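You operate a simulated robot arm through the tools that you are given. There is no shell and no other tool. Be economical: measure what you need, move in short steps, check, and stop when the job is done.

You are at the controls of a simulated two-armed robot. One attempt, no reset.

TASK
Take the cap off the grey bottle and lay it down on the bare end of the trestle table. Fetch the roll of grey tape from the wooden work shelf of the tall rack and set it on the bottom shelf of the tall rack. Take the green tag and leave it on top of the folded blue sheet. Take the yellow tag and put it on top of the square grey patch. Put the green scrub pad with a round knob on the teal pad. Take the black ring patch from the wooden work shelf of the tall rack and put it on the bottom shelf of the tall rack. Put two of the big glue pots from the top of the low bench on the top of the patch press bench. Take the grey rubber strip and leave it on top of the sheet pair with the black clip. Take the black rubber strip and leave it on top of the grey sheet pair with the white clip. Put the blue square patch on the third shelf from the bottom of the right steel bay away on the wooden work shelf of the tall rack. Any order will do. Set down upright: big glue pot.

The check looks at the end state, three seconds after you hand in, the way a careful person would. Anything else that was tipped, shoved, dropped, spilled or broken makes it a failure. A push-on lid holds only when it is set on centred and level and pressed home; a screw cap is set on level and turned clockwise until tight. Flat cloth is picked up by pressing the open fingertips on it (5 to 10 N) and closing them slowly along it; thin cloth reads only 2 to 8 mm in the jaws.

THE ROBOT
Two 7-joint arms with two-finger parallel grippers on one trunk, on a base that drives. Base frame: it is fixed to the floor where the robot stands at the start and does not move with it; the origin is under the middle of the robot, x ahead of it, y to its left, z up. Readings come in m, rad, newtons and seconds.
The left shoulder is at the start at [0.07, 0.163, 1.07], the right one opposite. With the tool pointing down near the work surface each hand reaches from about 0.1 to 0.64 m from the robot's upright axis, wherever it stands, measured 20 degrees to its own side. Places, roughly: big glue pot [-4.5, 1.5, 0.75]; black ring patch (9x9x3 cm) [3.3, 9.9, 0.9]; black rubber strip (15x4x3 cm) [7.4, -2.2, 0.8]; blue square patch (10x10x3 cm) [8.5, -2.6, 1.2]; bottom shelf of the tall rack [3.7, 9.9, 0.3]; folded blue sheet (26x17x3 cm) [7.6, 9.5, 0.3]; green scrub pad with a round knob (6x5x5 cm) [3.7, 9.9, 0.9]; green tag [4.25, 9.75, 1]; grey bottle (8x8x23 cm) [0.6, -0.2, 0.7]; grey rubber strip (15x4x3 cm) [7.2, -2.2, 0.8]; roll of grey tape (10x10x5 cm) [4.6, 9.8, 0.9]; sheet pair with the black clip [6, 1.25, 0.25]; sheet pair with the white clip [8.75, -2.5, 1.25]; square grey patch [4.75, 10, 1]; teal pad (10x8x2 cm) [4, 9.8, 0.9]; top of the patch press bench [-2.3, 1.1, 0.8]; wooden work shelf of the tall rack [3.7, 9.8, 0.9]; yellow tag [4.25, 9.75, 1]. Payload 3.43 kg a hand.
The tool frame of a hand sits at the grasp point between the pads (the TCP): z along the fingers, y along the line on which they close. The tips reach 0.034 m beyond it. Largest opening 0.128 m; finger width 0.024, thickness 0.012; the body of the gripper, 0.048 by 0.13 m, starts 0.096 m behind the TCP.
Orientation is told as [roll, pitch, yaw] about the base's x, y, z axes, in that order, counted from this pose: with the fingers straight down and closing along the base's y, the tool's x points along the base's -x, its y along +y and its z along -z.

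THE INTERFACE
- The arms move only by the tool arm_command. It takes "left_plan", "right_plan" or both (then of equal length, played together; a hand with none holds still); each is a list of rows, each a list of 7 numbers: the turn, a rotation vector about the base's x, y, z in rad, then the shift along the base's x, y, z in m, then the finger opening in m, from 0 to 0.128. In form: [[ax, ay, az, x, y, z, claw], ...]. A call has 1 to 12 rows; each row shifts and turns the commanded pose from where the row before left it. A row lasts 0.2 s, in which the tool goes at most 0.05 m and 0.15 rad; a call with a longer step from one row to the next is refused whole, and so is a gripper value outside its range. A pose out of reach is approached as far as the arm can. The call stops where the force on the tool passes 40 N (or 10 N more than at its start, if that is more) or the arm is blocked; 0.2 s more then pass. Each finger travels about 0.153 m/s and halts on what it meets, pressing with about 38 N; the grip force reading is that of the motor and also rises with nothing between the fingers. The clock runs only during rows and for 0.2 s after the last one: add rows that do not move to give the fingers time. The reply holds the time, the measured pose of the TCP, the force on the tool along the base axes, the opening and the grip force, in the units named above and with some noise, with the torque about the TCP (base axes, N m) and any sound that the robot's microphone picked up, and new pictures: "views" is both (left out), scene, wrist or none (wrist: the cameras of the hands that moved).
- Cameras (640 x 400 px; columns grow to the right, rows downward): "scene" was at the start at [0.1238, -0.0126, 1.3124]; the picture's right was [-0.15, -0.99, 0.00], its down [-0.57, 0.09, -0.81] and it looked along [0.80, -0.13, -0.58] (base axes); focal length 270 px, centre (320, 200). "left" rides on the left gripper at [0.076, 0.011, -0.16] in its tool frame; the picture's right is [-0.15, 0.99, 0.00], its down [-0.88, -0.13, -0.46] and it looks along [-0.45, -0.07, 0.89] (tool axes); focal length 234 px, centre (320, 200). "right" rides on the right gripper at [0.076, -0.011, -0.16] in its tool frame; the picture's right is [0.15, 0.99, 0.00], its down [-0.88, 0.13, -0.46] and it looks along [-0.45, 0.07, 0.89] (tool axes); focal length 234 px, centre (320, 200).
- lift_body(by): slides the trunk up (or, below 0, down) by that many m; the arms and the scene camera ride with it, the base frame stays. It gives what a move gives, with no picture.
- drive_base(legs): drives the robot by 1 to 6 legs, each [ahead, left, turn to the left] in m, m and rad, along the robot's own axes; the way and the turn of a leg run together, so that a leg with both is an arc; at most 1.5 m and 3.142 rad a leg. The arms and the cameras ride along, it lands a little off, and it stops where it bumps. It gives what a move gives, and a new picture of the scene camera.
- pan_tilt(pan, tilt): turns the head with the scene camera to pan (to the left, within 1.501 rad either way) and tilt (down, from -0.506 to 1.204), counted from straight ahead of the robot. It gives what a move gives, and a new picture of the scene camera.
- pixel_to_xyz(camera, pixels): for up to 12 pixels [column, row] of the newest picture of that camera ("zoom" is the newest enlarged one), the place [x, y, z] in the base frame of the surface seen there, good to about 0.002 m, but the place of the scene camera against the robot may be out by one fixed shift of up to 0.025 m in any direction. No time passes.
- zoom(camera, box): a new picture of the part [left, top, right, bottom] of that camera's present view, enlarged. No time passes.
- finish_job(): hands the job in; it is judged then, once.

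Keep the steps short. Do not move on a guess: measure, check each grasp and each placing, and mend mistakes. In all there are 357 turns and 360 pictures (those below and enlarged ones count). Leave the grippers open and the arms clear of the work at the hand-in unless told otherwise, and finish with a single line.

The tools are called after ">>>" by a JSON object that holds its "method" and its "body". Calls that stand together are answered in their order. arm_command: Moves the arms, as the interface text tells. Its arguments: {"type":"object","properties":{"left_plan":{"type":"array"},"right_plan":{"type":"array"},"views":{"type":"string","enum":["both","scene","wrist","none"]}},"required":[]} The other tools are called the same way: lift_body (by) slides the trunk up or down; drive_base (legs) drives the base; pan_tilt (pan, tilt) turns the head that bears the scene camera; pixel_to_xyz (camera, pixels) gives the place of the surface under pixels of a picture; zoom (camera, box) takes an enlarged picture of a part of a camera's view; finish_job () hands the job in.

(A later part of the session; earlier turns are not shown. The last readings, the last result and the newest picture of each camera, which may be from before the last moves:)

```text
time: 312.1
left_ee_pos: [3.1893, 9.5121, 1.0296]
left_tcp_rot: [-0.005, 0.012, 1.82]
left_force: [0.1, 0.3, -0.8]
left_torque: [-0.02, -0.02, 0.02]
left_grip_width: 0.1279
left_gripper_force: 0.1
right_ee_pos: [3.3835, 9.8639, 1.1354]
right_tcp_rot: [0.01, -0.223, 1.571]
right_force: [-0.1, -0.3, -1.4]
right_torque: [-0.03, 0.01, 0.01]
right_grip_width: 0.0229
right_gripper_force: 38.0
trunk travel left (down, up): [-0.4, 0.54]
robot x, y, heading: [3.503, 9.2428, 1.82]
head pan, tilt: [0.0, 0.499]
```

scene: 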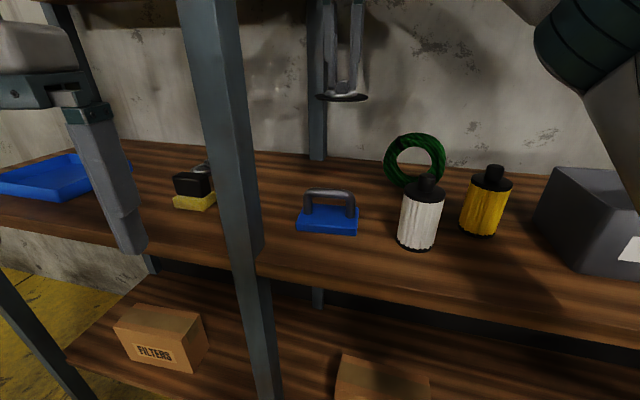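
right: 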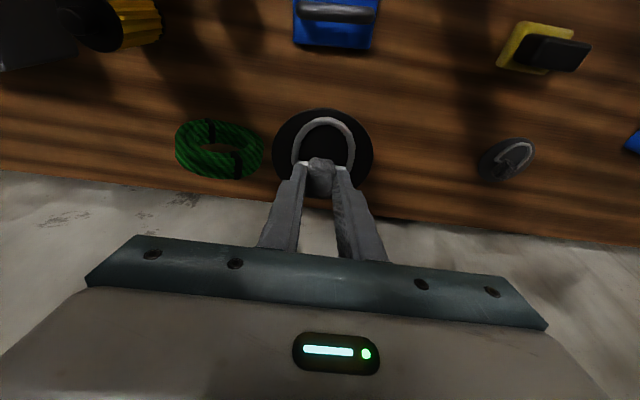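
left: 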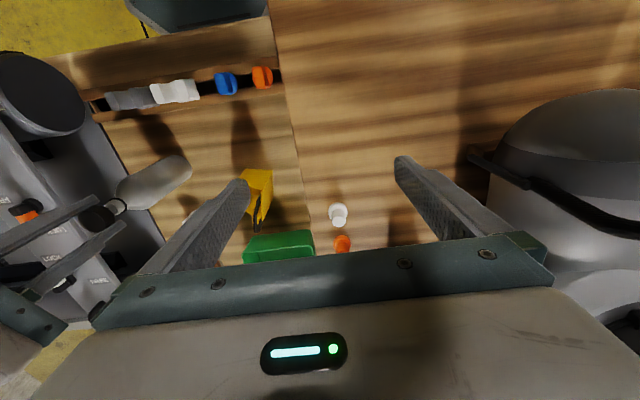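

The coil, bottle and scrubber are undisturbed. I'll back out, square up to the rack, and look for a free spot on the bottom shelf around x≈3.9.

>>> {"method": "drive_base", "body": {"legs": [[-0.4, 0, 0], [0, 0, -0.25], [0, -0.25, 0]]}}

>>> {"method": "lift_body", "body": {"by": -0.38}}

>>> {"method": "pan_tilt", "body": {"pan": -0.1, "tilt": 0.5}}

```text
time: 316.9
left_ee_pos: [3.6203, 9.1828, 1.0298]
left_tcp_rot: [-0.003, 0.008, 1.565]
left_force: [0.5, -0.1, 0.4]
left_torque: [0.01, 0.0, -0.02]
left_grip_width: 0.1279
left_gripper_force: 0.0
right_ee_pos: [3.8991, 9.4755, 1.1366]
right_tcp_rot: [0.012, -0.224, 1.311]
right_force: [0.5, 0.1, -1.7]
right_torque: [-0.01, 0.01, 0.03]
right_grip_width: 0.023
right_gripper_force: 37.9
trunk travel left (down, up): [-0.4, 0.54]
robot x, y, heading: [3.8541, 8.8399, 1.564]
head pan, tilt: [0.0, 0.499]
```

scene: 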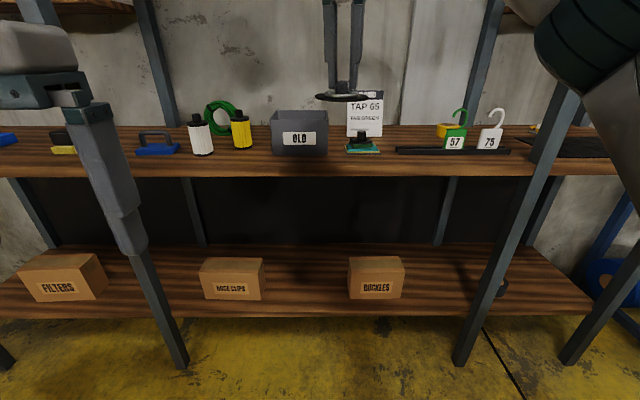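

```text
time: 320.6
left_ee_pos: [3.6203, 9.1842, 0.6497]
left_tcp_rot: [-0.003, 0.009, 1.563]
left_force: [0.2, 0.3, 0.5]
left_torque: [0.03, -0.02, 0.02]
left_grip_width: 0.1281
left_gripper_force: 0.0
right_ee_pos: [3.8993, 9.4751, 0.7563]
right_tcp_rot: [0.011, -0.225, 1.313]
right_force: [0.6, -0.2, -1.4]
right_torque: [-0.01, -0.02, 0.01]
right_grip_width: 0.0233
right_gripper_force: 38.1
trunk travel left (down, up): [-0.02, 0.92]
robot x, y, heading: [3.8587, 8.8421, 1.567]
head pan, tilt: [0.0, 0.499]
```

```text
time: 321.2
left_ee_pos: [3.6194, 9.184, 0.6493]
left_tcp_rot: [-0.004, 0.009, 1.565]
left_force: [-0.2, -0.9, -0.4]
left_torque: [0.01, 0.0, -0.01]
left_grip_width: 0.1279
left_gripper_force: 0.0
right_ee_pos: [3.8998, 9.4757, 0.7556]
right_tcp_rot: [0.011, -0.225, 1.313]
right_force: [-0.3, -0.6, -0.5]
right_torque: [0.01, 0.0, -0.01]
right_grip_width: 0.023
right_gripper_force: 37.7
trunk travel left (down, up): [-0.02, 0.92]
robot x, y, heading: [3.8569, 8.8451, 1.563]
head pan, tilt: [-0.099, 0.499]
```

scene: 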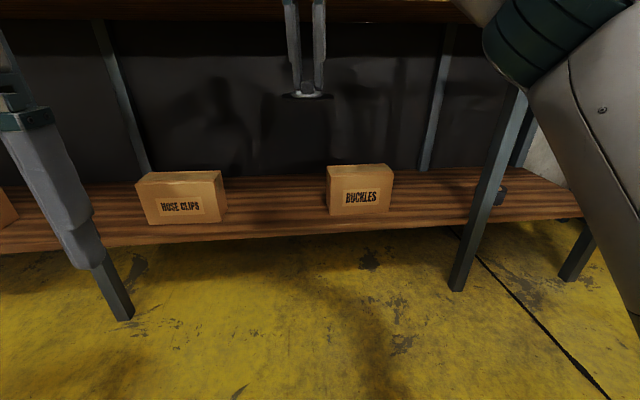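

>>> {"method": "pixel_to_xyz", "body": {"camera": "scene", "pixels": [[222, 215], [330, 210], [275, 205], [275, 190], [275, 225], [310, 95], [340, 190], [220, 190]]}}

```text
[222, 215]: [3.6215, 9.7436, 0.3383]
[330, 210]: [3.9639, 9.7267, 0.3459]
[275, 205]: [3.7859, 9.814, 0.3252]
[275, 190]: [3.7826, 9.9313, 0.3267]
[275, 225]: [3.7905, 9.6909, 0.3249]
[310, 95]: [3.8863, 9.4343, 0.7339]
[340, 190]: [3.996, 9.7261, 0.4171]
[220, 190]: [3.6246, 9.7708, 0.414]
```

The free stretch on the bottom shelf is x 3.62–3.96. I'll lower the hand in front of it to z≈0.42, then drive in.

>>> {"method": "arm_command", "body": {"right_plan": [[0, 0, 0, -0.01, 0, -0.045, 0.012], [0, 0, 0, -0.01, 0, -0.045, 0.012], [0, 0, 0, -0.01, 0, -0.045, 0.012], [0, 0, 0, -0.01, 0, -0.045, 0.012], [0, 0, 0, -0.01, 0, -0.045, 0.012], [0, 0, 0, -0.01, 0, -0.045, 0.012], [0, 0, 0, -0.01, 0, -0.045, 0.012], [0, 0, 0, 0, 0, -0.015, 0.012], [0, 0, 0, 0, 0, 0, 0.012]], "views": "scene"}}

```text
time: 323.2
left_ee_pos: [3.6205, 9.1832, 0.6493]
left_tcp_rot: [-0.003, 0.009, 1.564]
left_force: [-0.3, 0.7, -0.1]
left_torque: [-0.02, 0.03, -0.02]
left_grip_width: 0.128
left_gripper_force: 0.0
right_ee_pos: [3.8296, 9.4732, 0.4266]
right_tcp_rot: [0.012, -0.225, 1.314]
right_force: [0.5, 0.7, -0.9]
right_torque: [0.02, 0.01, 0.0]
right_grip_width: 0.023
right_gripper_force: 37.8
trunk travel left (down, up): [-0.02, 0.92]
robot x, y, heading: [3.8535, 8.8459, 1.566]
head pan, tilt: [-0.099, 0.499]
```

scene: 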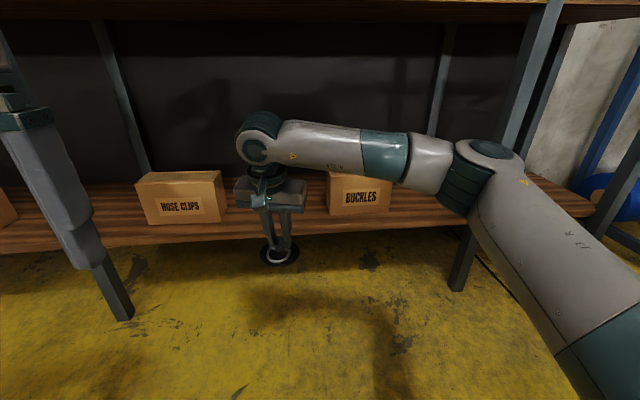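

>>> {"method": "drive_base", "body": {"legs": [[0.22, 0.035, 0]]}}

>>> {"method": "arm_command", "body": {"right_plan": [[0, 0, 0, 0, 0.035, 0, 0.012], [0, 0, 0, 0, 0.035, -0.01, 0.012], [0, 0, 0, 0, 0.01, -0.03, 0.012], [0, 0, 0, 0, 0, -0.02, 0.012], [0, 0, 0, 0, 0, 0, 0.012]], "views": "both"}}

```text
time: 324.9
left_ee_pos: [3.5861, 9.4028, 0.6491]
left_tcp_rot: [-0.003, 0.008, 1.565]
left_force: [0.1, 0.0, -0.4]
left_torque: [-0.01, -0.02, 0.02]
left_grip_width: 0.1279
left_gripper_force: 0.0
right_ee_pos: [3.7943, 9.6924, 0.4263]
right_tcp_rot: [0.008, -0.225, 1.315]
right_force: [1.0, 1.1, -1.0]
right_torque: [-0.02, -0.02, 0.04]
right_grip_width: 0.0228
right_gripper_force: 38.4
trunk travel left (down, up): [-0.02, 0.92]
robot x, y, heading: [3.8194, 9.0589, 1.562]
head pan, tilt: [-0.099, 0.499]
```

scene: 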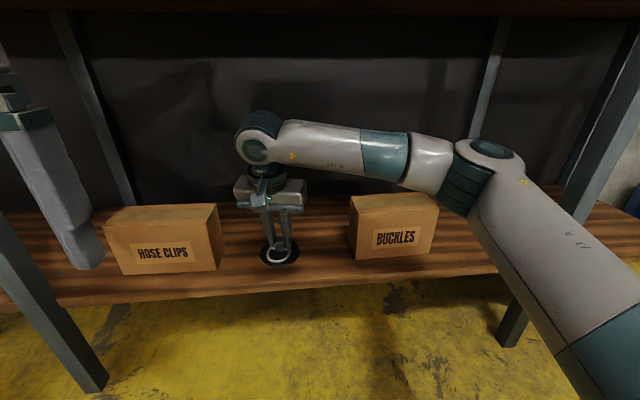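

```text
time: 326.1
left_ee_pos: [3.5853, 9.4018, 0.6495]
left_tcp_rot: [-0.004, 0.009, 1.566]
left_force: [0.4, -0.2, 0.1]
left_torque: [0.01, 0.0, 0.01]
left_grip_width: 0.1278
left_gripper_force: 0.0
right_ee_pos: [3.7948, 9.7712, 0.3657]
right_tcp_rot: [0.011, -0.228, 1.314]
right_force: [0.7, -0.4, -0.8]
right_torque: [0.03, 0.0, -0.03]
right_grip_width: 0.0235
right_gripper_force: 38.3
trunk travel left (down, up): [-0.02, 0.92]
robot x, y, heading: [3.8202, 9.0607, 1.561]
head pan, tilt: [-0.099, 0.499]
```

scene: 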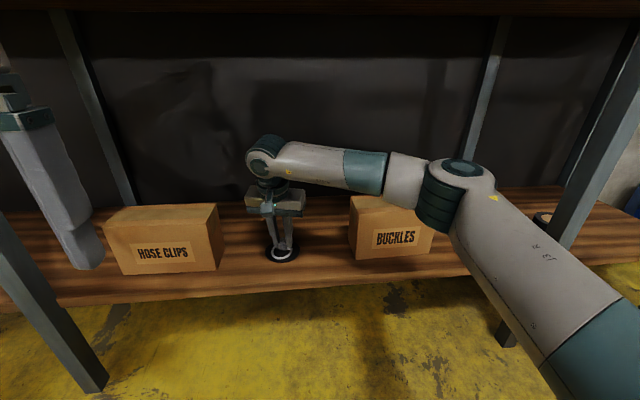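
right: 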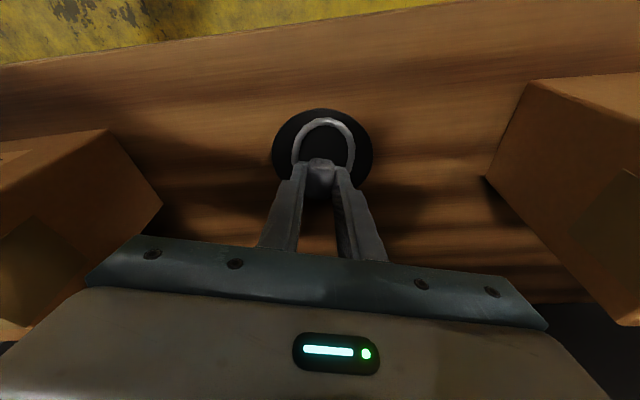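

Just above the shelf. I'll lower to contact.

>>> {"method": "arm_command", "body": {"right_plan": [[0, 0, 0, 0, 0, -0.004, 0.012], [0, 0, 0, 0, 0, -0.003, 0.012], [0, 0, 0, 0, 0, -0.002, 0.012], [0, 0, 0, 0, 0, 0, 0.012]], "views": "none"}}

```text
time: 327.1
left_ee_pos: [3.5856, 9.4024, 0.65]
left_tcp_rot: [-0.003, 0.009, 1.564]
left_force: [0.2, 0.4, -0.5]
left_torque: [-0.01, -0.01, -0.03]
left_grip_width: 0.128
left_gripper_force: 0.0
right_ee_pos: [3.7952, 9.772, 0.3572]
right_tcp_rot: [0.013, -0.226, 1.315]
right_force: [0.2, 0.5, -0.2]
right_torque: [-0.05, -0.03, 0.01]
right_grip_width: 0.023
right_gripper_force: 37.7
trunk travel left (down, up): [-0.02, 0.92]
robot x, y, heading: [3.8204, 9.0633, 1.562]
head pan, tilt: [-0.099, 0.499]
```

>>> {"method": "arm_command", "body": {"right_plan": [[0, 0, 0, 0, 0, -0.002, 0.012], [0, 0, 0, 0, 0, -0.002, 0.012], [0, 0, 0, 0, 0, 0, 0.03], [0, 0, 0, 0, 0, 0, 0.05], [0, 0, 0, 0, 0, 0.02, 0.05], [0, 0, 0, 0, 0, 0.03, 0.05], [0, 0, 0, 0, -0.04, 0.01, 0.05], [0, 0, 0, 0, -0.045, 0, 0.05], [0, 0, 0, 0, -0.045, 0, 0.05]], "views": "both"}}

```text
time: 329.1
left_ee_pos: [3.5862, 9.4032, 0.65]
left_tcp_rot: [-0.002, 0.009, 1.563]
left_force: [0.9, 0.4, -0.9]
left_torque: [0.01, 0.06, -0.01]
left_grip_width: 0.1279
left_gripper_force: 0.1
right_ee_pos: [3.7943, 9.6452, 0.4125]
right_tcp_rot: [0.011, -0.226, 1.314]
right_force: [-0.7, -0.1, -0.7]
right_torque: [0.01, 0.01, 0.01]
right_grip_width: 0.0503
right_gripper_force: 0.1
trunk travel left (down, up): [-0.02, 0.92]
robot x, y, heading: [3.8212, 9.0613, 1.561]
head pan, tilt: [-0.099, 0.499]
```

scene: 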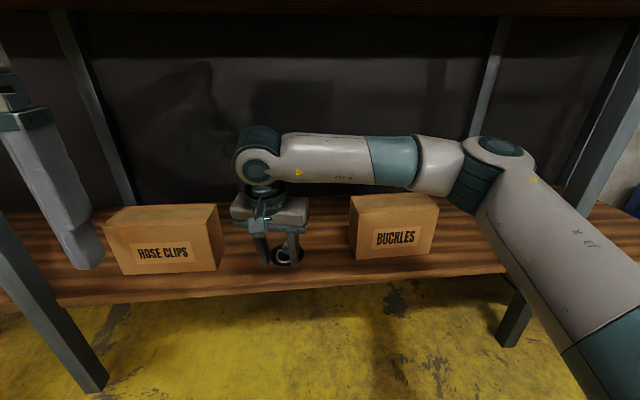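
right: 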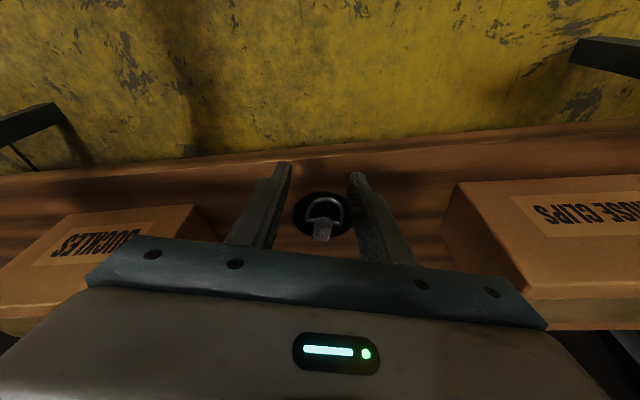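

The ring patch lies on the bottom shelf. Now the green tag. I'll back off, raise the trunk, and go to x≈4.11 as I did for the yellow one.

>>> {"method": "drive_base", "body": {"legs": [[-0.18, 0, 0.01], [0, -0.29, 0]]}}

>>> {"method": "lift_body", "body": {"by": 0.38}}

>>> {"method": "arm_command", "body": {"right_plan": [[0, 0, 0.13, 0, 0, 0.03, 0.085], [0, 0, 0.126, 0, 0, 0.03, 0.085], [0.14, 0, 0, 0, 0.005, 0.02, 0.085], [0.14, 0, 0, 0, 0.005, 0.02, 0.085], [0.14, 0, 0, 0, 0.005, 0.02, 0.085], [0.14, 0, 0, 0, 0.005, 0.02, 0.085], [0.14, 0, 0, 0, 0, 0, 0.085], [0.14, 0, 0, 0, 0, 0, 0.085], [0.14, 0, 0, 0, 0, 0, 0.085], [0.14, 0, 0, 0, 0, 0, 0.085], [0.14, 0, 0, 0, 0, 0, 0.085], [0, 0, 0, 0, 0, 0, 0.085]], "views": "both"}}

```text
time: 332.2
left_ee_pos: [3.8761, 9.2186, 0.6494]
left_tcp_rot: [-0.005, 0.007, 1.578]
left_force: [-0.2, 0.2, 0.2]
left_torque: [-0.01, -0.02, 0.0]
left_grip_width: 0.1277
left_gripper_force: 0.0
right_ee_pos: [4.0811, 9.4643, 0.4126]
right_tcp_rot: [0.011, -0.225, 1.328]
right_force: [0.1, -0.2, 0.2]
right_torque: [0.05, 0.02, -0.02]
right_grip_width: 0.0501
right_gripper_force: 0.0
trunk travel left (down, up): [-0.02, 0.92]
robot x, y, heading: [4.1171, 8.8791, 1.582]
head pan, tilt: [-0.099, 0.499]
```

scene: 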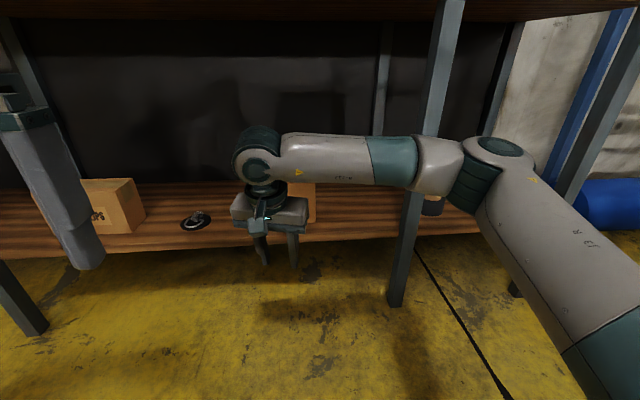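

```text
time: 335.9
left_ee_pos: [3.8763, 9.2203, 1.0295]
left_tcp_rot: [-0.003, 0.009, 1.578]
left_force: [-0.5, 0.5, -0.2]
left_torque: [0.0, 0.02, 0.01]
left_grip_width: 0.128
left_gripper_force: 0.1
right_ee_pos: [4.0815, 9.4631, 0.7925]
right_tcp_rot: [0.011, -0.226, 1.326]
right_force: [0.0, -0.6, -0.8]
right_torque: [0.03, 0.01, 0.01]
right_grip_width: 0.0501
right_gripper_force: 0.1
trunk travel left (down, up): [-0.4, 0.54]
robot x, y, heading: [4.1212, 8.8785, 1.58]
head pan, tilt: [-0.099, 0.499]
```

```text
time: 338.5
left_ee_pos: [3.8765, 9.2187, 1.0296]
left_tcp_rot: [-0.003, 0.008, 1.579]
left_force: [-0.3, -0.4, -1.2]
left_torque: [-0.01, 0.03, 0.03]
left_grip_width: 0.128
left_gripper_force: 0.0
right_ee_pos: [4.0809, 9.4836, 0.9322]
right_tcp_rot: [-0.118, -1.485, 1.703]
right_force: [-0.4, 0.7, -0.9]
right_torque: [0.0, 0.02, -0.05]
right_grip_width: 0.0849
right_gripper_force: 0.0
trunk travel left (down, up): [-0.4, 0.54]
robot x, y, heading: [4.1171, 8.8816, 1.582]
head pan, tilt: [-0.099, 0.499]
```

scene: 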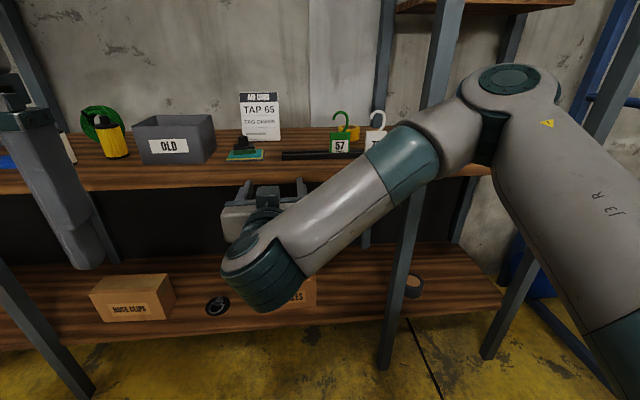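
right: 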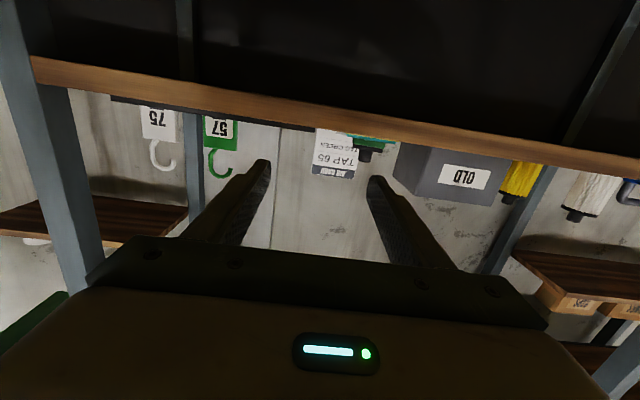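

>>> {"method": "pixel_to_xyz", "body": {"camera": "right", "pixels": [[220, 128], [207, 128], [234, 130], [220, 143], [360, 160]]}}

```text
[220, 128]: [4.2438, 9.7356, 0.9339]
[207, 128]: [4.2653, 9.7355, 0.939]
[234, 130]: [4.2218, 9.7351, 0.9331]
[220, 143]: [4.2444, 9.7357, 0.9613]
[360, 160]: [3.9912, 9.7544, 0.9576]
```

>>> {"method": "arm_command", "body": {"right_plan": [[0, 0, 0, 0.041, 0.01, 0.003, 0.085], [0, 0, 0, 0.041, 0.01, 0.003, 0.085], [0, 0, 0, 0.041, 0.01, 0.003, 0.085], [0, 0, 0, 0.04, 0.01, 0.004, 0.085], [0, 0, 0, 0, 0.035, 0, 0.085], [0, 0, 0, 0, 0.035, 0, 0.085], [0, 0, 0, 0, 0.035, 0, 0.085], [0, 0, 0, 0, 0.02, 0, 0.085], [0, 0, 0, 0, 0, 0, 0.085]], "views": "both"}}

```text
time: 340.5
left_ee_pos: [3.8768, 9.2185, 1.0303]
left_tcp_rot: [-0.003, 0.008, 1.579]
left_force: [-0.9, -0.8, -0.2]
left_torque: [0.0, -0.02, 0.04]
left_grip_width: 0.1279
left_gripper_force: 0.0
right_ee_pos: [4.2462, 9.6513, 0.9459]
right_tcp_rot: [-0.12, -1.483, 1.705]
right_force: [-1.0, -0.6, 0.5]
right_torque: [0.01, 0.0, 0.01]
right_grip_width: 0.0852
right_gripper_force: 0.0
trunk travel left (down, up): [-0.4, 0.54]
robot x, y, heading: [4.1191, 8.8832, 1.578]
head pan, tilt: [-0.099, 0.499]
```

scene: 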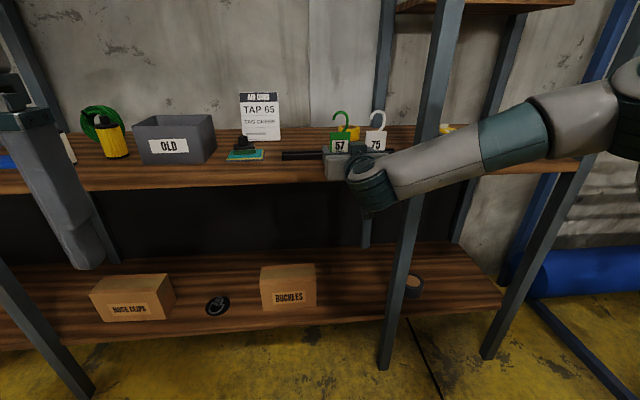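
right: 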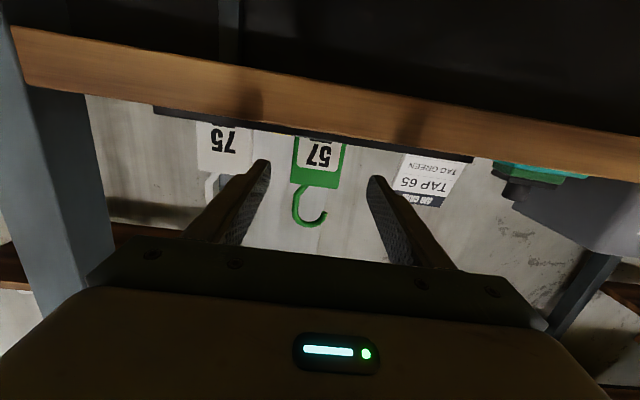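

>>> {"method": "arm_command", "body": {"right_plan": [[0, 0, 0, -0.002, 0.03, 0, 0.085], [0, 0, 0, 0, 0.03, 0, 0.085], [0, 0, 0, 0, 0.024, 0, 0.085], [0, 0, 0, 0, 0, 0, 0.085], [0, 0, 0, 0, 0, 0, 0.065], [0, 0, 0, 0, 0, 0, 0.055], [0, 0, 0, 0, 0, 0, 0.045], [0, 0, 0, 0, 0, 0, 0.045]], "views": "wrist"}}

```text
time: 342.3
left_ee_pos: [3.876, 9.2187, 1.0303]
left_tcp_rot: [-0.006, 0.01, 1.578]
left_force: [-0.7, 0.4, 0.6]
left_torque: [-0.01, -0.01, -0.01]
left_grip_width: 0.128
left_gripper_force: 0.1
right_ee_pos: [4.2424, 9.7333, 0.9456]
right_tcp_rot: [-0.124, -1.481, 1.71]
right_force: [0.6, 0.4, 0.3]
right_torque: [0.01, 0.02, 0.01]
right_grip_width: 0.0546
right_gripper_force: 38.9
trunk travel left (down, up): [-0.4, 0.54]
robot x, y, heading: [4.1142, 8.8835, 1.585]
head pan, tilt: [-0.099, 0.499]
```

right: 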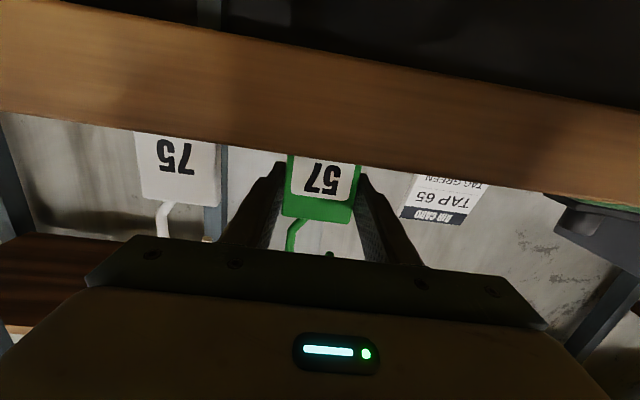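

The green tag is gripped (0.0546). I'll lift it out and draw it back.

>>> {"method": "arm_command", "body": {"right_plan": [[0, 0, 0, 0, 0, 0.02, 0.045], [0, 0, 0, 0, 0, 0.03, 0.045], [0, 0, 0, 0, 0, 0.03, 0.045], [0, 0, 0, 0, -0.03, 0.02, 0.045], [0, 0, 0, 0, -0.045, 0, 0.045], [0, 0, 0, 0, -0.045, 0, 0.045], [0, 0, 0, 0, -0.045, 0, 0.045], [0, 0, 0, 0, -0.03, 0, 0.045], [0, 0, 0, 0, 0, 0, 0.045]], "views": "both"}}

```text
time: 344.3
left_ee_pos: [3.8758, 9.2189, 1.0291]
left_tcp_rot: [-0.002, 0.008, 1.579]
left_force: [0.0, 0.1, 0.2]
left_torque: [0.01, -0.01, -0.01]
left_grip_width: 0.1282
left_gripper_force: 0.1
right_ee_pos: [4.2427, 9.5371, 1.0453]
right_tcp_rot: [-0.125, -1.484, 1.708]
right_force: [0.5, -0.7, 0.0]
right_torque: [0.01, 0.01, -0.02]
right_grip_width: 0.0547
right_gripper_force: 38.1
trunk travel left (down, up): [-0.4, 0.54]
robot x, y, heading: [4.1146, 8.8833, 1.575]
head pan, tilt: [-0.099, 0.499]
```

scene: 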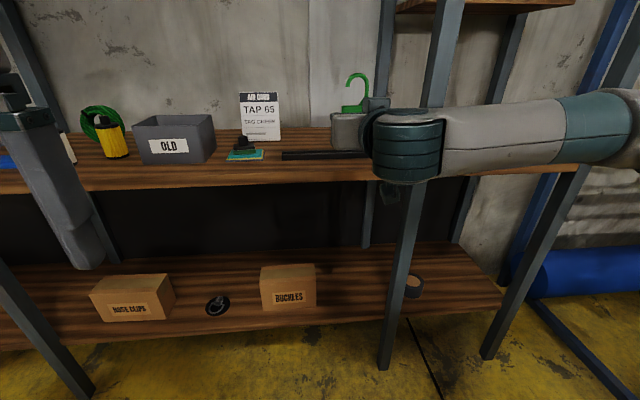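
right: 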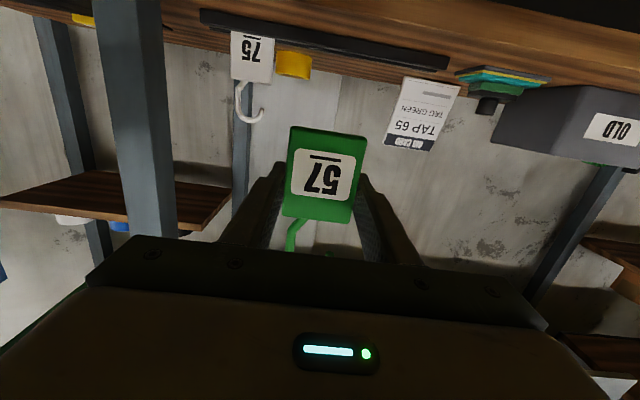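

I have the green tag. I'll bring it flat (tilt back), turn east, and drive toward the folded sheet.

>>> {"method": "arm_command", "body": {"right_plan": [[-0.14, 0, 0, 0, 0, 0.01, 0.045], [-0.14, 0, 0, 0, 0, 0.01, 0.045], [-0.14, 0, 0, 0, 0, 0.01, 0.045], [-0.14, 0, 0, 0, 0, 0.01, 0.045], [-0.14, 0, 0, 0, 0, 0.01, 0.045], [-0.14, 0, 0, 0, 0, 0.01, 0.045], [-0.14, 0, 0, 0, 0, 0, 0.045], [-0.14, 0, 0, 0, 0, 0, 0.045], [-0.14, 0, 0, 0, 0, 0, 0.045], [0, 0, 0, 0, 0, 0, 0.045]], "views": "none"}}

>>> {"method": "drive_base", "body": {"legs": [[0, 0, -1.57], [0.6, 0, 0]]}}

>>> {"method": "pan_tilt", "body": {"pan": 0.0, "tilt": 0.35}}

```text
time: 346.5
left_ee_pos: [3.8769, 9.2182, 1.0304]
left_tcp_rot: [-0.003, 0.008, 1.578]
left_force: [0.3, -0.4, -0.8]
left_torque: [0.0, 0.0, 0.02]
left_grip_width: 0.1277
left_gripper_force: 0.1
right_ee_pos: [4.2424, 9.5376, 1.105]
right_tcp_rot: [0.011, -0.225, 1.583]
right_force: [0.5, -0.3, -0.3]
right_torque: [0.04, -0.01, -0.02]
right_grip_width: 0.0548
right_gripper_force: 38.7
trunk travel left (down, up): [-0.4, 0.54]
robot x, y, heading: [4.1158, 8.8782, 1.582]
head pan, tilt: [-0.099, 0.499]
```

```text
time: 353.8
left_ee_pos: [5.0684, 9.0977, 1.0304]
left_tcp_rot: [-0.004, 0.009, -0.023]
left_force: [-0.2, -0.1, -1.1]
left_torque: [-0.03, 0.05, 0.02]
left_grip_width: 0.1282
left_gripper_force: 0.0
right_ee_pos: [5.3775, 8.7246, 1.1054]
right_tcp_rot: [0.01, -0.225, -0.016]
right_force: [0.4, -0.6, 1.1]
right_torque: [-0.01, -0.01, -0.02]
right_grip_width: 0.0546
right_gripper_force: 37.5
trunk travel left (down, up): [-0.4, 0.54]
robot x, y, heading: [4.726, 8.8659, -0.022]
head pan, tilt: [-0.099, 0.499]
```

scene: 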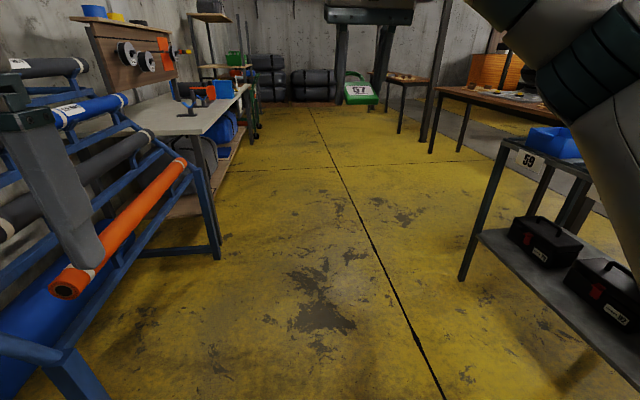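

```text
time: 354.5
left_ee_pos: [5.0685, 9.0976, 1.0312]
left_tcp_rot: [-0.003, 0.01, -0.023]
left_force: [-0.1, -0.1, 0.0]
left_torque: [-0.01, -0.02, 0.03]
left_grip_width: 0.1279
left_gripper_force: 0.1
right_ee_pos: [5.3767, 8.723, 1.1052]
right_tcp_rot: [0.011, -0.225, -0.016]
right_force: [0.4, 0.1, -0.4]
right_torque: [0.05, 0.01, 0.04]
right_grip_width: 0.0547
right_gripper_force: 37.8
trunk travel left (down, up): [-0.4, 0.54]
robot x, y, heading: [4.725, 8.8645, -0.022]
head pan, tilt: [0.0, 0.351]
```

scene: 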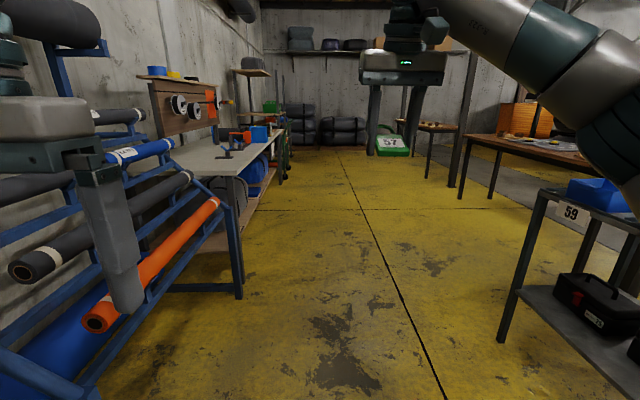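

>>> {"method": "pixel_to_xyz", "body": {"camera": "scene", "pixels": [[100, 310], [85, 390], [505, 335], [540, 195], [238, 290], [265, 165], [240, 195], [460, 195]]}}

```text
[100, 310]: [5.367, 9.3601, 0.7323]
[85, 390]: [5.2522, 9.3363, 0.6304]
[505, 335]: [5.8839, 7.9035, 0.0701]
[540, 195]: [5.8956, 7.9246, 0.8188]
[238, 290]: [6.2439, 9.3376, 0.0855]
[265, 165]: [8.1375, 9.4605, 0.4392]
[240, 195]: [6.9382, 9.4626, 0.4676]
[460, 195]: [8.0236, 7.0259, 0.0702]
```

The lane runs from y 7.92 to 9.33. I'll keep to its middle and drive to x≈6.4, then look left at the bench.

>>> {"method": "drive_base", "body": {"legs": [[0.3, -0.18, 0.02], [1.4, 0, 0]]}}

>>> {"method": "pan_tilt", "body": {"pan": 0.9, "tilt": 0.5}}

```text
time: 363.5
left_ee_pos: [6.785, 8.9111, 1.0296]
left_tcp_rot: [-0.004, 0.007, -0.01]
left_force: [0.3, -0.5, 0.2]
left_torque: [-0.01, 0.05, 0.0]
left_grip_width: 0.1278
left_gripper_force: 0.3
right_ee_pos: [7.0974, 8.54, 1.1046]
right_tcp_rot: [0.012, -0.226, -0.004]
right_force: [0.3, -1.1, -0.1]
right_torque: [-0.01, -0.02, 0.02]
right_grip_width: 0.0548
right_gripper_force: 38.1
trunk travel left (down, up): [-0.4, 0.54]
robot x, y, heading: [6.4413, 8.6747, -0.014]
head pan, tilt: [0.0, 0.351]
```

scene: 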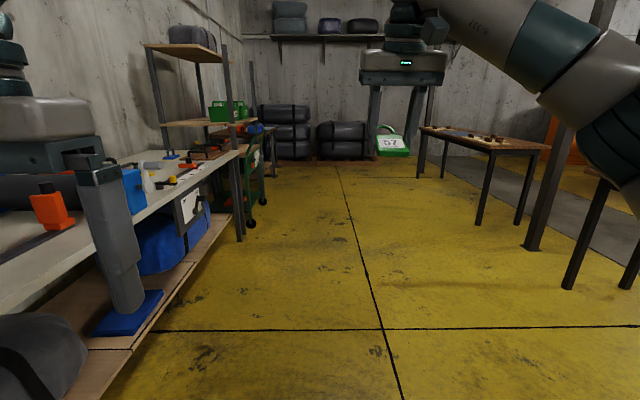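

```text
time: 364.7
left_ee_pos: [6.784, 8.9113, 1.03]
left_tcp_rot: [-0.002, 0.008, -0.01]
left_force: [0.4, -0.9, 0.2]
left_torque: [-0.03, 0.0, -0.02]
left_grip_width: 0.1279
left_gripper_force: 0.0
right_ee_pos: [7.0972, 8.5408, 1.1055]
right_tcp_rot: [0.01, -0.225, -0.006]
right_force: [0.3, -0.1, -0.3]
right_torque: [-0.02, 0.01, -0.02]
right_grip_width: 0.0546
right_gripper_force: 37.7
trunk travel left (down, up): [-0.4, 0.54]
robot x, y, heading: [6.4441, 8.6806, -0.009]
head pan, tilt: [0.901, 0.499]
```

scene: 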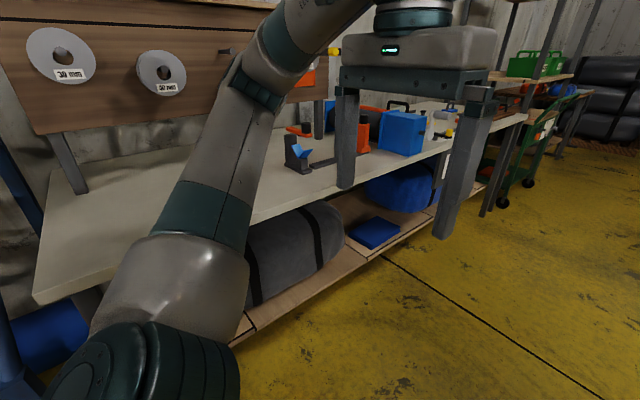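

The folded blue sheet lies at (373,232) on the bench's low shelf. I'll measure it and the bench edges.

>>> {"method": "pixel_to_xyz", "body": {"camera": "scene", "pixels": [[373, 230], [348, 232], [378, 218], [400, 232], [375, 248], [330, 270], [440, 150], [300, 200], [390, 185], [300, 240]]}}

>>> {"method": "zoom", "body": {"camera": "scene", "box": [280, 150, 520, 300]}}

```text
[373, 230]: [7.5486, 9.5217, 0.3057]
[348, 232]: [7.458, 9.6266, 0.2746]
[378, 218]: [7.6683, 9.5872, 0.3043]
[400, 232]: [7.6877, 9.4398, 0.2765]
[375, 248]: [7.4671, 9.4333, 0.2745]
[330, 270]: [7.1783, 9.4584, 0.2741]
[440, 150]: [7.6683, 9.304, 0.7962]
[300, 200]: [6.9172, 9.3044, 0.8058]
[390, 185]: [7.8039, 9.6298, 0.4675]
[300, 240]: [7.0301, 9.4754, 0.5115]
```

```text
2.67 times, centred on (400, 225) of scene
```

zoom: 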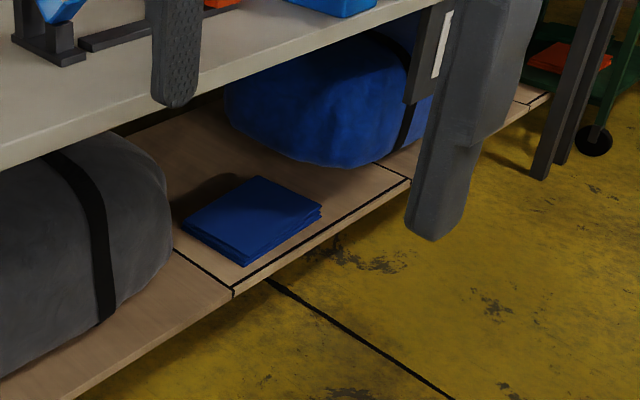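

The sheet spans x 7.46–7.69, y 9.44–9.62, top about 0.29, and the bench above has its front edge at y≈9.30, z≈0.79. I'll drive to x≈7.45, turn to face it, and lower.

>>> {"method": "drive_base", "body": {"legs": [[1.02, -0.17, 0], [0, 0, 1.58]]}}

>>> {"method": "lift_body", "body": {"by": -0.38}}

>>> {"method": "pan_tilt", "body": {"pan": -0.1, "tilt": 0.4}}

```text
time: 373.8
left_ee_pos: [7.2122, 8.8318, 1.0309]
left_tcp_rot: [-0.003, 0.008, 1.562]
left_force: [0.4, -0.5, -0.5]
left_torque: [-0.02, -0.03, -0.04]
left_grip_width: 0.1279
left_gripper_force: 0.0
right_ee_pos: [7.5832, 9.1467, 1.1045]
right_tcp_rot: [0.012, -0.225, 1.567]
right_force: [-0.2, -0.3, -0.8]
right_torque: [0.03, -0.02, 0.03]
right_grip_width: 0.0547
right_gripper_force: 38.0
trunk travel left (down, up): [-0.4, 0.54]
robot x, y, heading: [7.4466, 8.4927, 1.563]
head pan, tilt: [0.901, 0.499]
```

scene: 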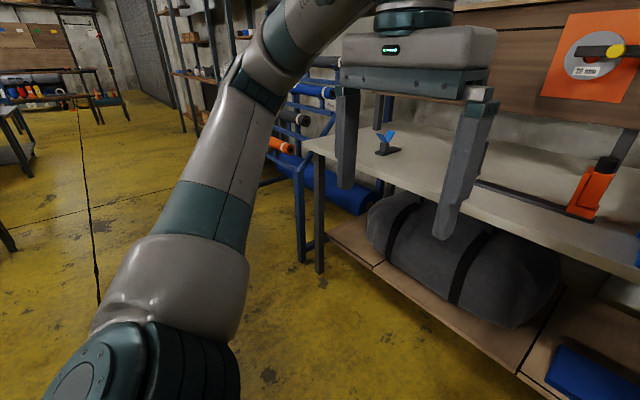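

```text
time: 377.5
left_ee_pos: [7.213, 8.8316, 0.6504]
left_tcp_rot: [-0.003, 0.009, 1.562]
left_force: [0.6, -1.0, -0.5]
left_torque: [0.02, 0.01, 0.0]
left_grip_width: 0.1281
left_gripper_force: 0.1
right_ee_pos: [7.584, 9.1467, 0.7252]
right_tcp_rot: [0.012, -0.225, 1.567]
right_force: [0.8, 0.4, -0.4]
right_torque: [0.0, -0.02, -0.01]
right_grip_width: 0.0548
right_gripper_force: 38.5
trunk travel left (down, up): [-0.02, 0.92]
robot x, y, heading: [7.4463, 8.4931, 1.567]
head pan, tilt: [0.901, 0.499]
```

```text
time: 378.7
left_ee_pos: [7.2132, 8.8328, 0.6489]
left_tcp_rot: [-0.002, 0.008, 1.563]
left_force: [-0.4, 0.1, 0.0]
left_torque: [-0.01, 0.0, -0.01]
left_grip_width: 0.1281
left_gripper_force: 0.2
right_ee_pos: [7.5827, 9.1464, 0.7259]
right_tcp_rot: [0.01, -0.225, 1.568]
right_force: [0.1, -0.3, 0.5]
right_torque: [-0.01, -0.01, 0.01]
right_grip_width: 0.0545
right_gripper_force: 37.8
trunk travel left (down, up): [-0.02, 0.92]
robot x, y, heading: [7.4484, 8.4914, 1.564]
head pan, tilt: [-0.099, 0.4]
```

scene: 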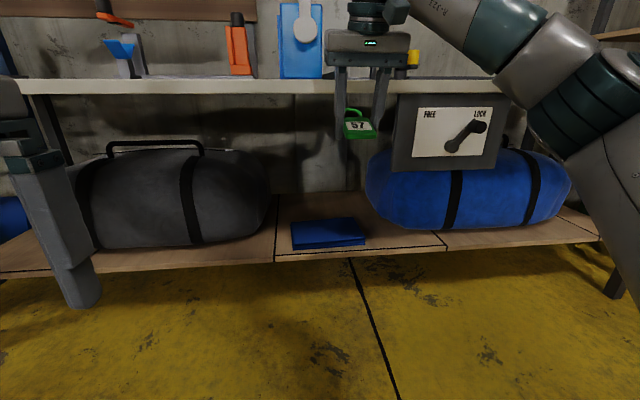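

A FREE/LOCK panel hangs to the right. I'll measure it and the sheet again.

>>> {"method": "pixel_to_xyz", "body": {"camera": "scene", "pixels": [[400, 100], [393, 165], [450, 160], [490, 160], [465, 130], [327, 228], [293, 225], [353, 219], [296, 248], [365, 240], [330, 85], [355, 125]]}}

```text
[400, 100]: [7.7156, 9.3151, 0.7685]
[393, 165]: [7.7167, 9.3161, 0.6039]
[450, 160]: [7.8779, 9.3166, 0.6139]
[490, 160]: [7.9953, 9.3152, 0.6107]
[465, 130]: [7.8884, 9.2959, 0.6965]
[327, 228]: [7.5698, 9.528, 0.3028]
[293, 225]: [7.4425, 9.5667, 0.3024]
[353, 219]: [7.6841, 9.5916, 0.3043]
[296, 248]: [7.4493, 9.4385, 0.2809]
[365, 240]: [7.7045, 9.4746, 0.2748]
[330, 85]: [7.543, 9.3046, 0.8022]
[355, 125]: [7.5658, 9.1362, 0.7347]
```

The panel's left edge is x=7.716, reaching down to z≈0.6. I'll put the tag on the sheet's left-middle part (x≈7.54) so the forearm stays clear. I move left 5 cm and lower the hand.

>>> {"method": "drive_base", "body": {"legs": [[0, 0.06, 0]]}}

>>> {"method": "arm_command", "body": {"right_plan": [[0, 0, 0, 0, 0, -0.045, 0.045], [0, 0, 0, 0, 0, -0.045, 0.045], [0, 0, 0, 0, 0, -0.045, 0.045], [0, 0, 0, 0, 0, -0.045, 0.045], [0, 0, 0, 0, 0, -0.045, 0.045], [0, 0, 0, 0, 0, -0.045, 0.045], [0, 0, 0, 0, 0, -0.04, 0.045], [0, 0, 0, 0, 0, 0, 0.045]], "views": "none"}}

>>> {"method": "drive_base", "body": {"legs": [[0.2, 0, 0]]}}

```text
time: 379.7
left_ee_pos: [7.1521, 8.8338, 0.6496]
left_tcp_rot: [-0.005, 0.008, 1.562]
left_force: [0.2, 0.4, -0.8]
left_torque: [0.01, -0.02, -0.01]
left_grip_width: 0.1281
left_gripper_force: 0.1
right_ee_pos: [7.5238, 9.1469, 0.7254]
right_tcp_rot: [0.01, -0.225, 1.569]
right_force: [0.8, -0.3, -0.2]
right_torque: [0.02, 0.0, -0.03]
right_grip_width: 0.0548
right_gripper_force: 37.4
trunk travel left (down, up): [-0.02, 0.92]
robot x, y, heading: [7.3891, 8.4939, 1.561]
head pan, tilt: [-0.099, 0.4]
```

scene: 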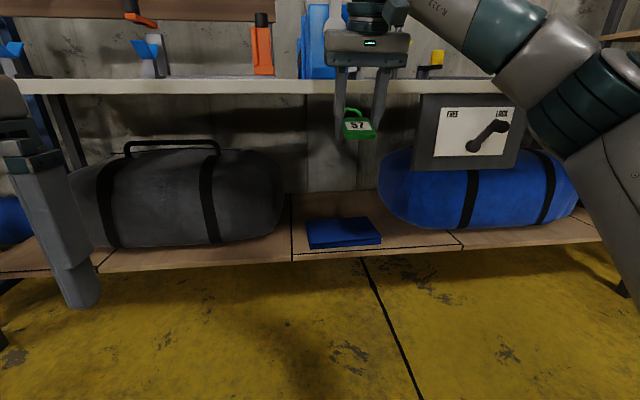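

```text
time: 381.5
left_ee_pos: [7.1523, 8.8336, 0.6497]
left_tcp_rot: [-0.003, 0.009, 1.561]
left_force: [0.7, -0.6, -0.1]
left_torque: [0.02, -0.01, -0.01]
left_grip_width: 0.1281
left_gripper_force: 0.1
right_ee_pos: [7.5218, 9.1482, 0.4143]
right_tcp_rot: [0.011, -0.224, 1.57]
right_force: [-0.1, 0.0, -1.0]
right_torque: [-0.03, 0.05, -0.04]
right_grip_width: 0.0549
right_gripper_force: 37.8
trunk travel left (down, up): [-0.02, 0.92]
robot x, y, heading: [7.389, 8.495, 1.559]
head pan, tilt: [-0.099, 0.4]
```

```text
time: 383.1
left_ee_pos: [7.1555, 9.0324, 0.6501]
left_tcp_rot: [-0.003, 0.009, 1.563]
left_force: [0.5, 0.0, 0.2]
left_torque: [0.01, 0.02, -0.01]
left_grip_width: 0.1281
left_gripper_force: 0.2
right_ee_pos: [7.5251, 9.3473, 0.4169]
right_tcp_rot: [0.01, -0.225, 1.567]
right_force: [-0.1, 0.3, -0.1]
right_torque: [0.01, 0.01, 0.02]
right_grip_width: 0.0548
right_gripper_force: 37.7
trunk travel left (down, up): [-0.02, 0.92]
robot x, y, heading: [7.3906, 8.6924, 1.557]
head pan, tilt: [-0.099, 0.4]
```

scene: 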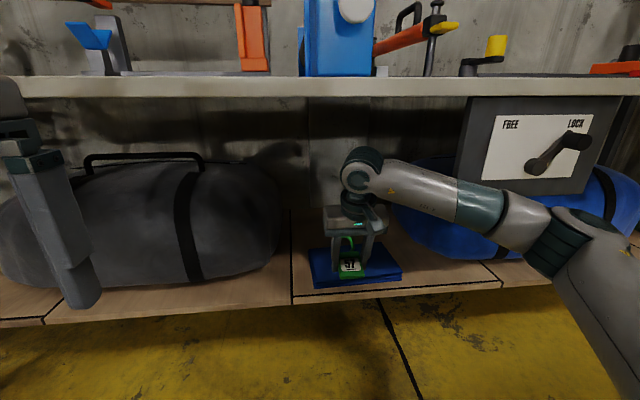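

>>> {"method": "pixel_to_xyz", "body": {"camera": "scene", "pixels": [[362, 155], [430, 180], [480, 195], [530, 210], [590, 220], [480, 185], [390, 270], [315, 285], [400, 278], [390, 260]]}}

```text
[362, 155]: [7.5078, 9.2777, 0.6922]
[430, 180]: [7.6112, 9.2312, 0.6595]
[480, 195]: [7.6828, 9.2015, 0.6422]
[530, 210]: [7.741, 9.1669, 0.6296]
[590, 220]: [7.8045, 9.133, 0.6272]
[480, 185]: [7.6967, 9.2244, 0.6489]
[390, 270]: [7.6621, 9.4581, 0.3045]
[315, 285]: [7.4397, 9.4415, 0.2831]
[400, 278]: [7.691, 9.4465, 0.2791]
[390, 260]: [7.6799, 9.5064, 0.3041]
```

I'll lower the hand to z≈0.345 so the forearm passes under the panel, then move in.

>>> {"method": "arm_command", "body": {"right_plan": [[0, 0, 0, 0.005, 0, -0.035, 0.045], [0, 0, 0, 0.005, 0, -0.035, 0.045], [0, 0, 0, 0, 0, 0, 0.045]], "views": "none"}}

>>> {"method": "drive_base", "body": {"legs": [[0.12, 0, 0.01]]}}

>>> {"method": "arm_command", "body": {"right_plan": [[0, 0, 0, 0, 0.025, 0, 0.045], [0, 0, 0, 0, 0.025, 0, 0.045], [0, 0, 0, 0, 0.02, 0, 0.045], [0, 0, 0, 0, 0, 0, 0.045]], "views": "both"}}

```text
time: 383.9
left_ee_pos: [7.1557, 9.0337, 0.6497]
left_tcp_rot: [-0.004, 0.009, 1.563]
left_force: [0.1, 0.1, 0.8]
left_torque: [0.02, 0.0, -0.02]
left_grip_width: 0.128
left_gripper_force: 0.1
right_ee_pos: [7.5326, 9.3461, 0.3438]
right_tcp_rot: [0.013, -0.227, 1.568]
right_force: [0.2, -0.2, -0.5]
right_torque: [0.02, 0.01, -0.01]
right_grip_width: 0.0547
right_gripper_force: 38.5
trunk travel left (down, up): [-0.02, 0.92]
robot x, y, heading: [7.3881, 8.6945, 1.559]
head pan, tilt: [-0.099, 0.4]
```

```text
time: 385.1
left_ee_pos: [7.1553, 9.1563, 0.6489]
left_tcp_rot: [0.002, 0.016, 1.572]
left_force: [0.8, 0.4, 0.0]
left_torque: [-0.01, 0.01, 0.01]
left_grip_width: 0.128
left_gripper_force: 0.0
right_ee_pos: [7.529, 9.4715, 0.3327]
right_tcp_rot: [0.016, -0.211, 1.577]
right_force: [-0.8, 0.0, 0.1]
right_torque: [0.0, -0.01, 0.01]
right_grip_width: 0.0546
right_gripper_force: 37.7
trunk travel left (down, up): [-0.02, 0.92]
robot x, y, heading: [7.3954, 8.8132, 1.573]
head pan, tilt: [-0.099, 0.4]
```

scene: 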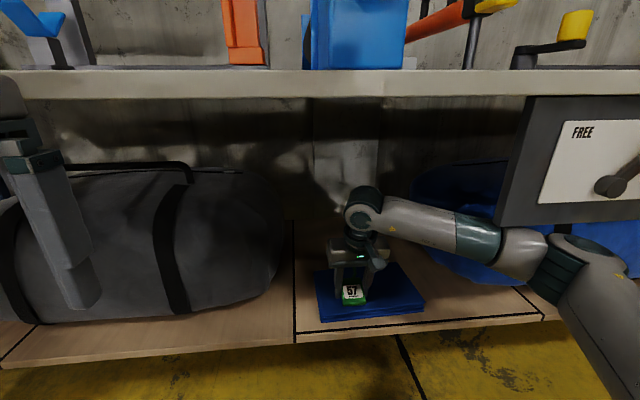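

```text
time: 386.1
left_ee_pos: [7.1571, 9.1532, 0.6506]
left_tcp_rot: [0.005, 0.008, 1.565]
left_force: [-0.3, 0.8, 0.7]
left_torque: [-0.07, 0.0, -0.01]
left_grip_width: 0.1275
left_gripper_force: 0.1
right_ee_pos: [7.5362, 9.536, 0.329]
right_tcp_rot: [0.017, -0.21, 1.568]
right_force: [-0.2, 1.8, -3.0]
right_torque: [-0.21, -0.03, -0.02]
right_grip_width: 0.055
right_gripper_force: 37.7
trunk travel left (down, up): [-0.02, 0.92]
robot x, y, heading: [7.3872, 8.8142, 1.567]
head pan, tilt: [-0.099, 0.4]
```

scene: 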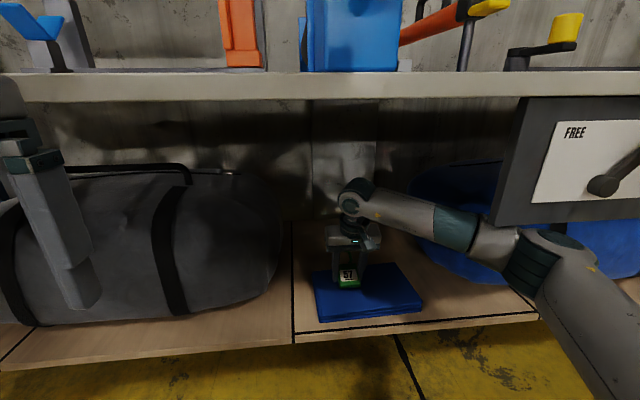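
right: 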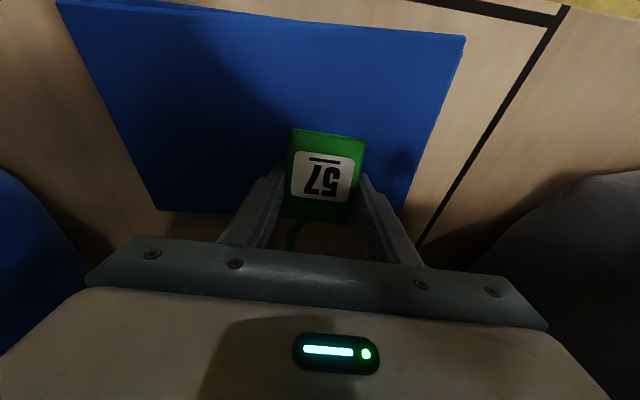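

>>> {"method": "pixel_to_xyz", "body": {"camera": "right", "pixels": [[200, 208], [250, 15], [410, 190], [455, 45], [325, 170], [325, 133], [80, 20], [240, 120]]}}

```text
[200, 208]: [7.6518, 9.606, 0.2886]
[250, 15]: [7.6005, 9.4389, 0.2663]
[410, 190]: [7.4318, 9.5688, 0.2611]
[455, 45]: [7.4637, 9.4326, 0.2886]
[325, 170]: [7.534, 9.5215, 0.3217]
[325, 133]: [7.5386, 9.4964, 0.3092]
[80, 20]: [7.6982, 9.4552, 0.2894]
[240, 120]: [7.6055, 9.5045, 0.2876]
```

The tag's plate centre is (7.534,9.522) over the sheet (x 7.45–7.69, y 9.435–9.61, top 0.288). I'll lower the last few mm and release.

>>> {"method": "arm_command", "body": {"right_plan": [[0, 0, 0, 0.005, -0.008, 0, 0.045], [0, 0, 0, 0, 0, -0.003, 0.045], [0, 0, 0, 0, 0, -0.003, 0.045], [0, 0, 0, 0, 0, 0, 0.045]], "views": "none"}}

```text
time: 387.1
left_ee_pos: [7.1535, 9.1526, 0.6506]
left_tcp_rot: [0.001, 0.009, 1.573]
left_force: [0.2, -1.5, 0.1]
left_torque: [0.02, 0.01, -0.01]
left_grip_width: 0.128
left_gripper_force: 0.1
right_ee_pos: [7.5353, 9.5295, 0.3257]
right_tcp_rot: [0.015, -0.207, 1.577]
right_force: [-0.1, -0.3, 0.3]
right_torque: [0.03, 0.03, 0.0]
right_grip_width: 0.0544
right_gripper_force: 38.5
trunk travel left (down, up): [-0.02, 0.92]
robot x, y, heading: [7.389, 8.8137, 1.575]
head pan, tilt: [-0.099, 0.4]
```

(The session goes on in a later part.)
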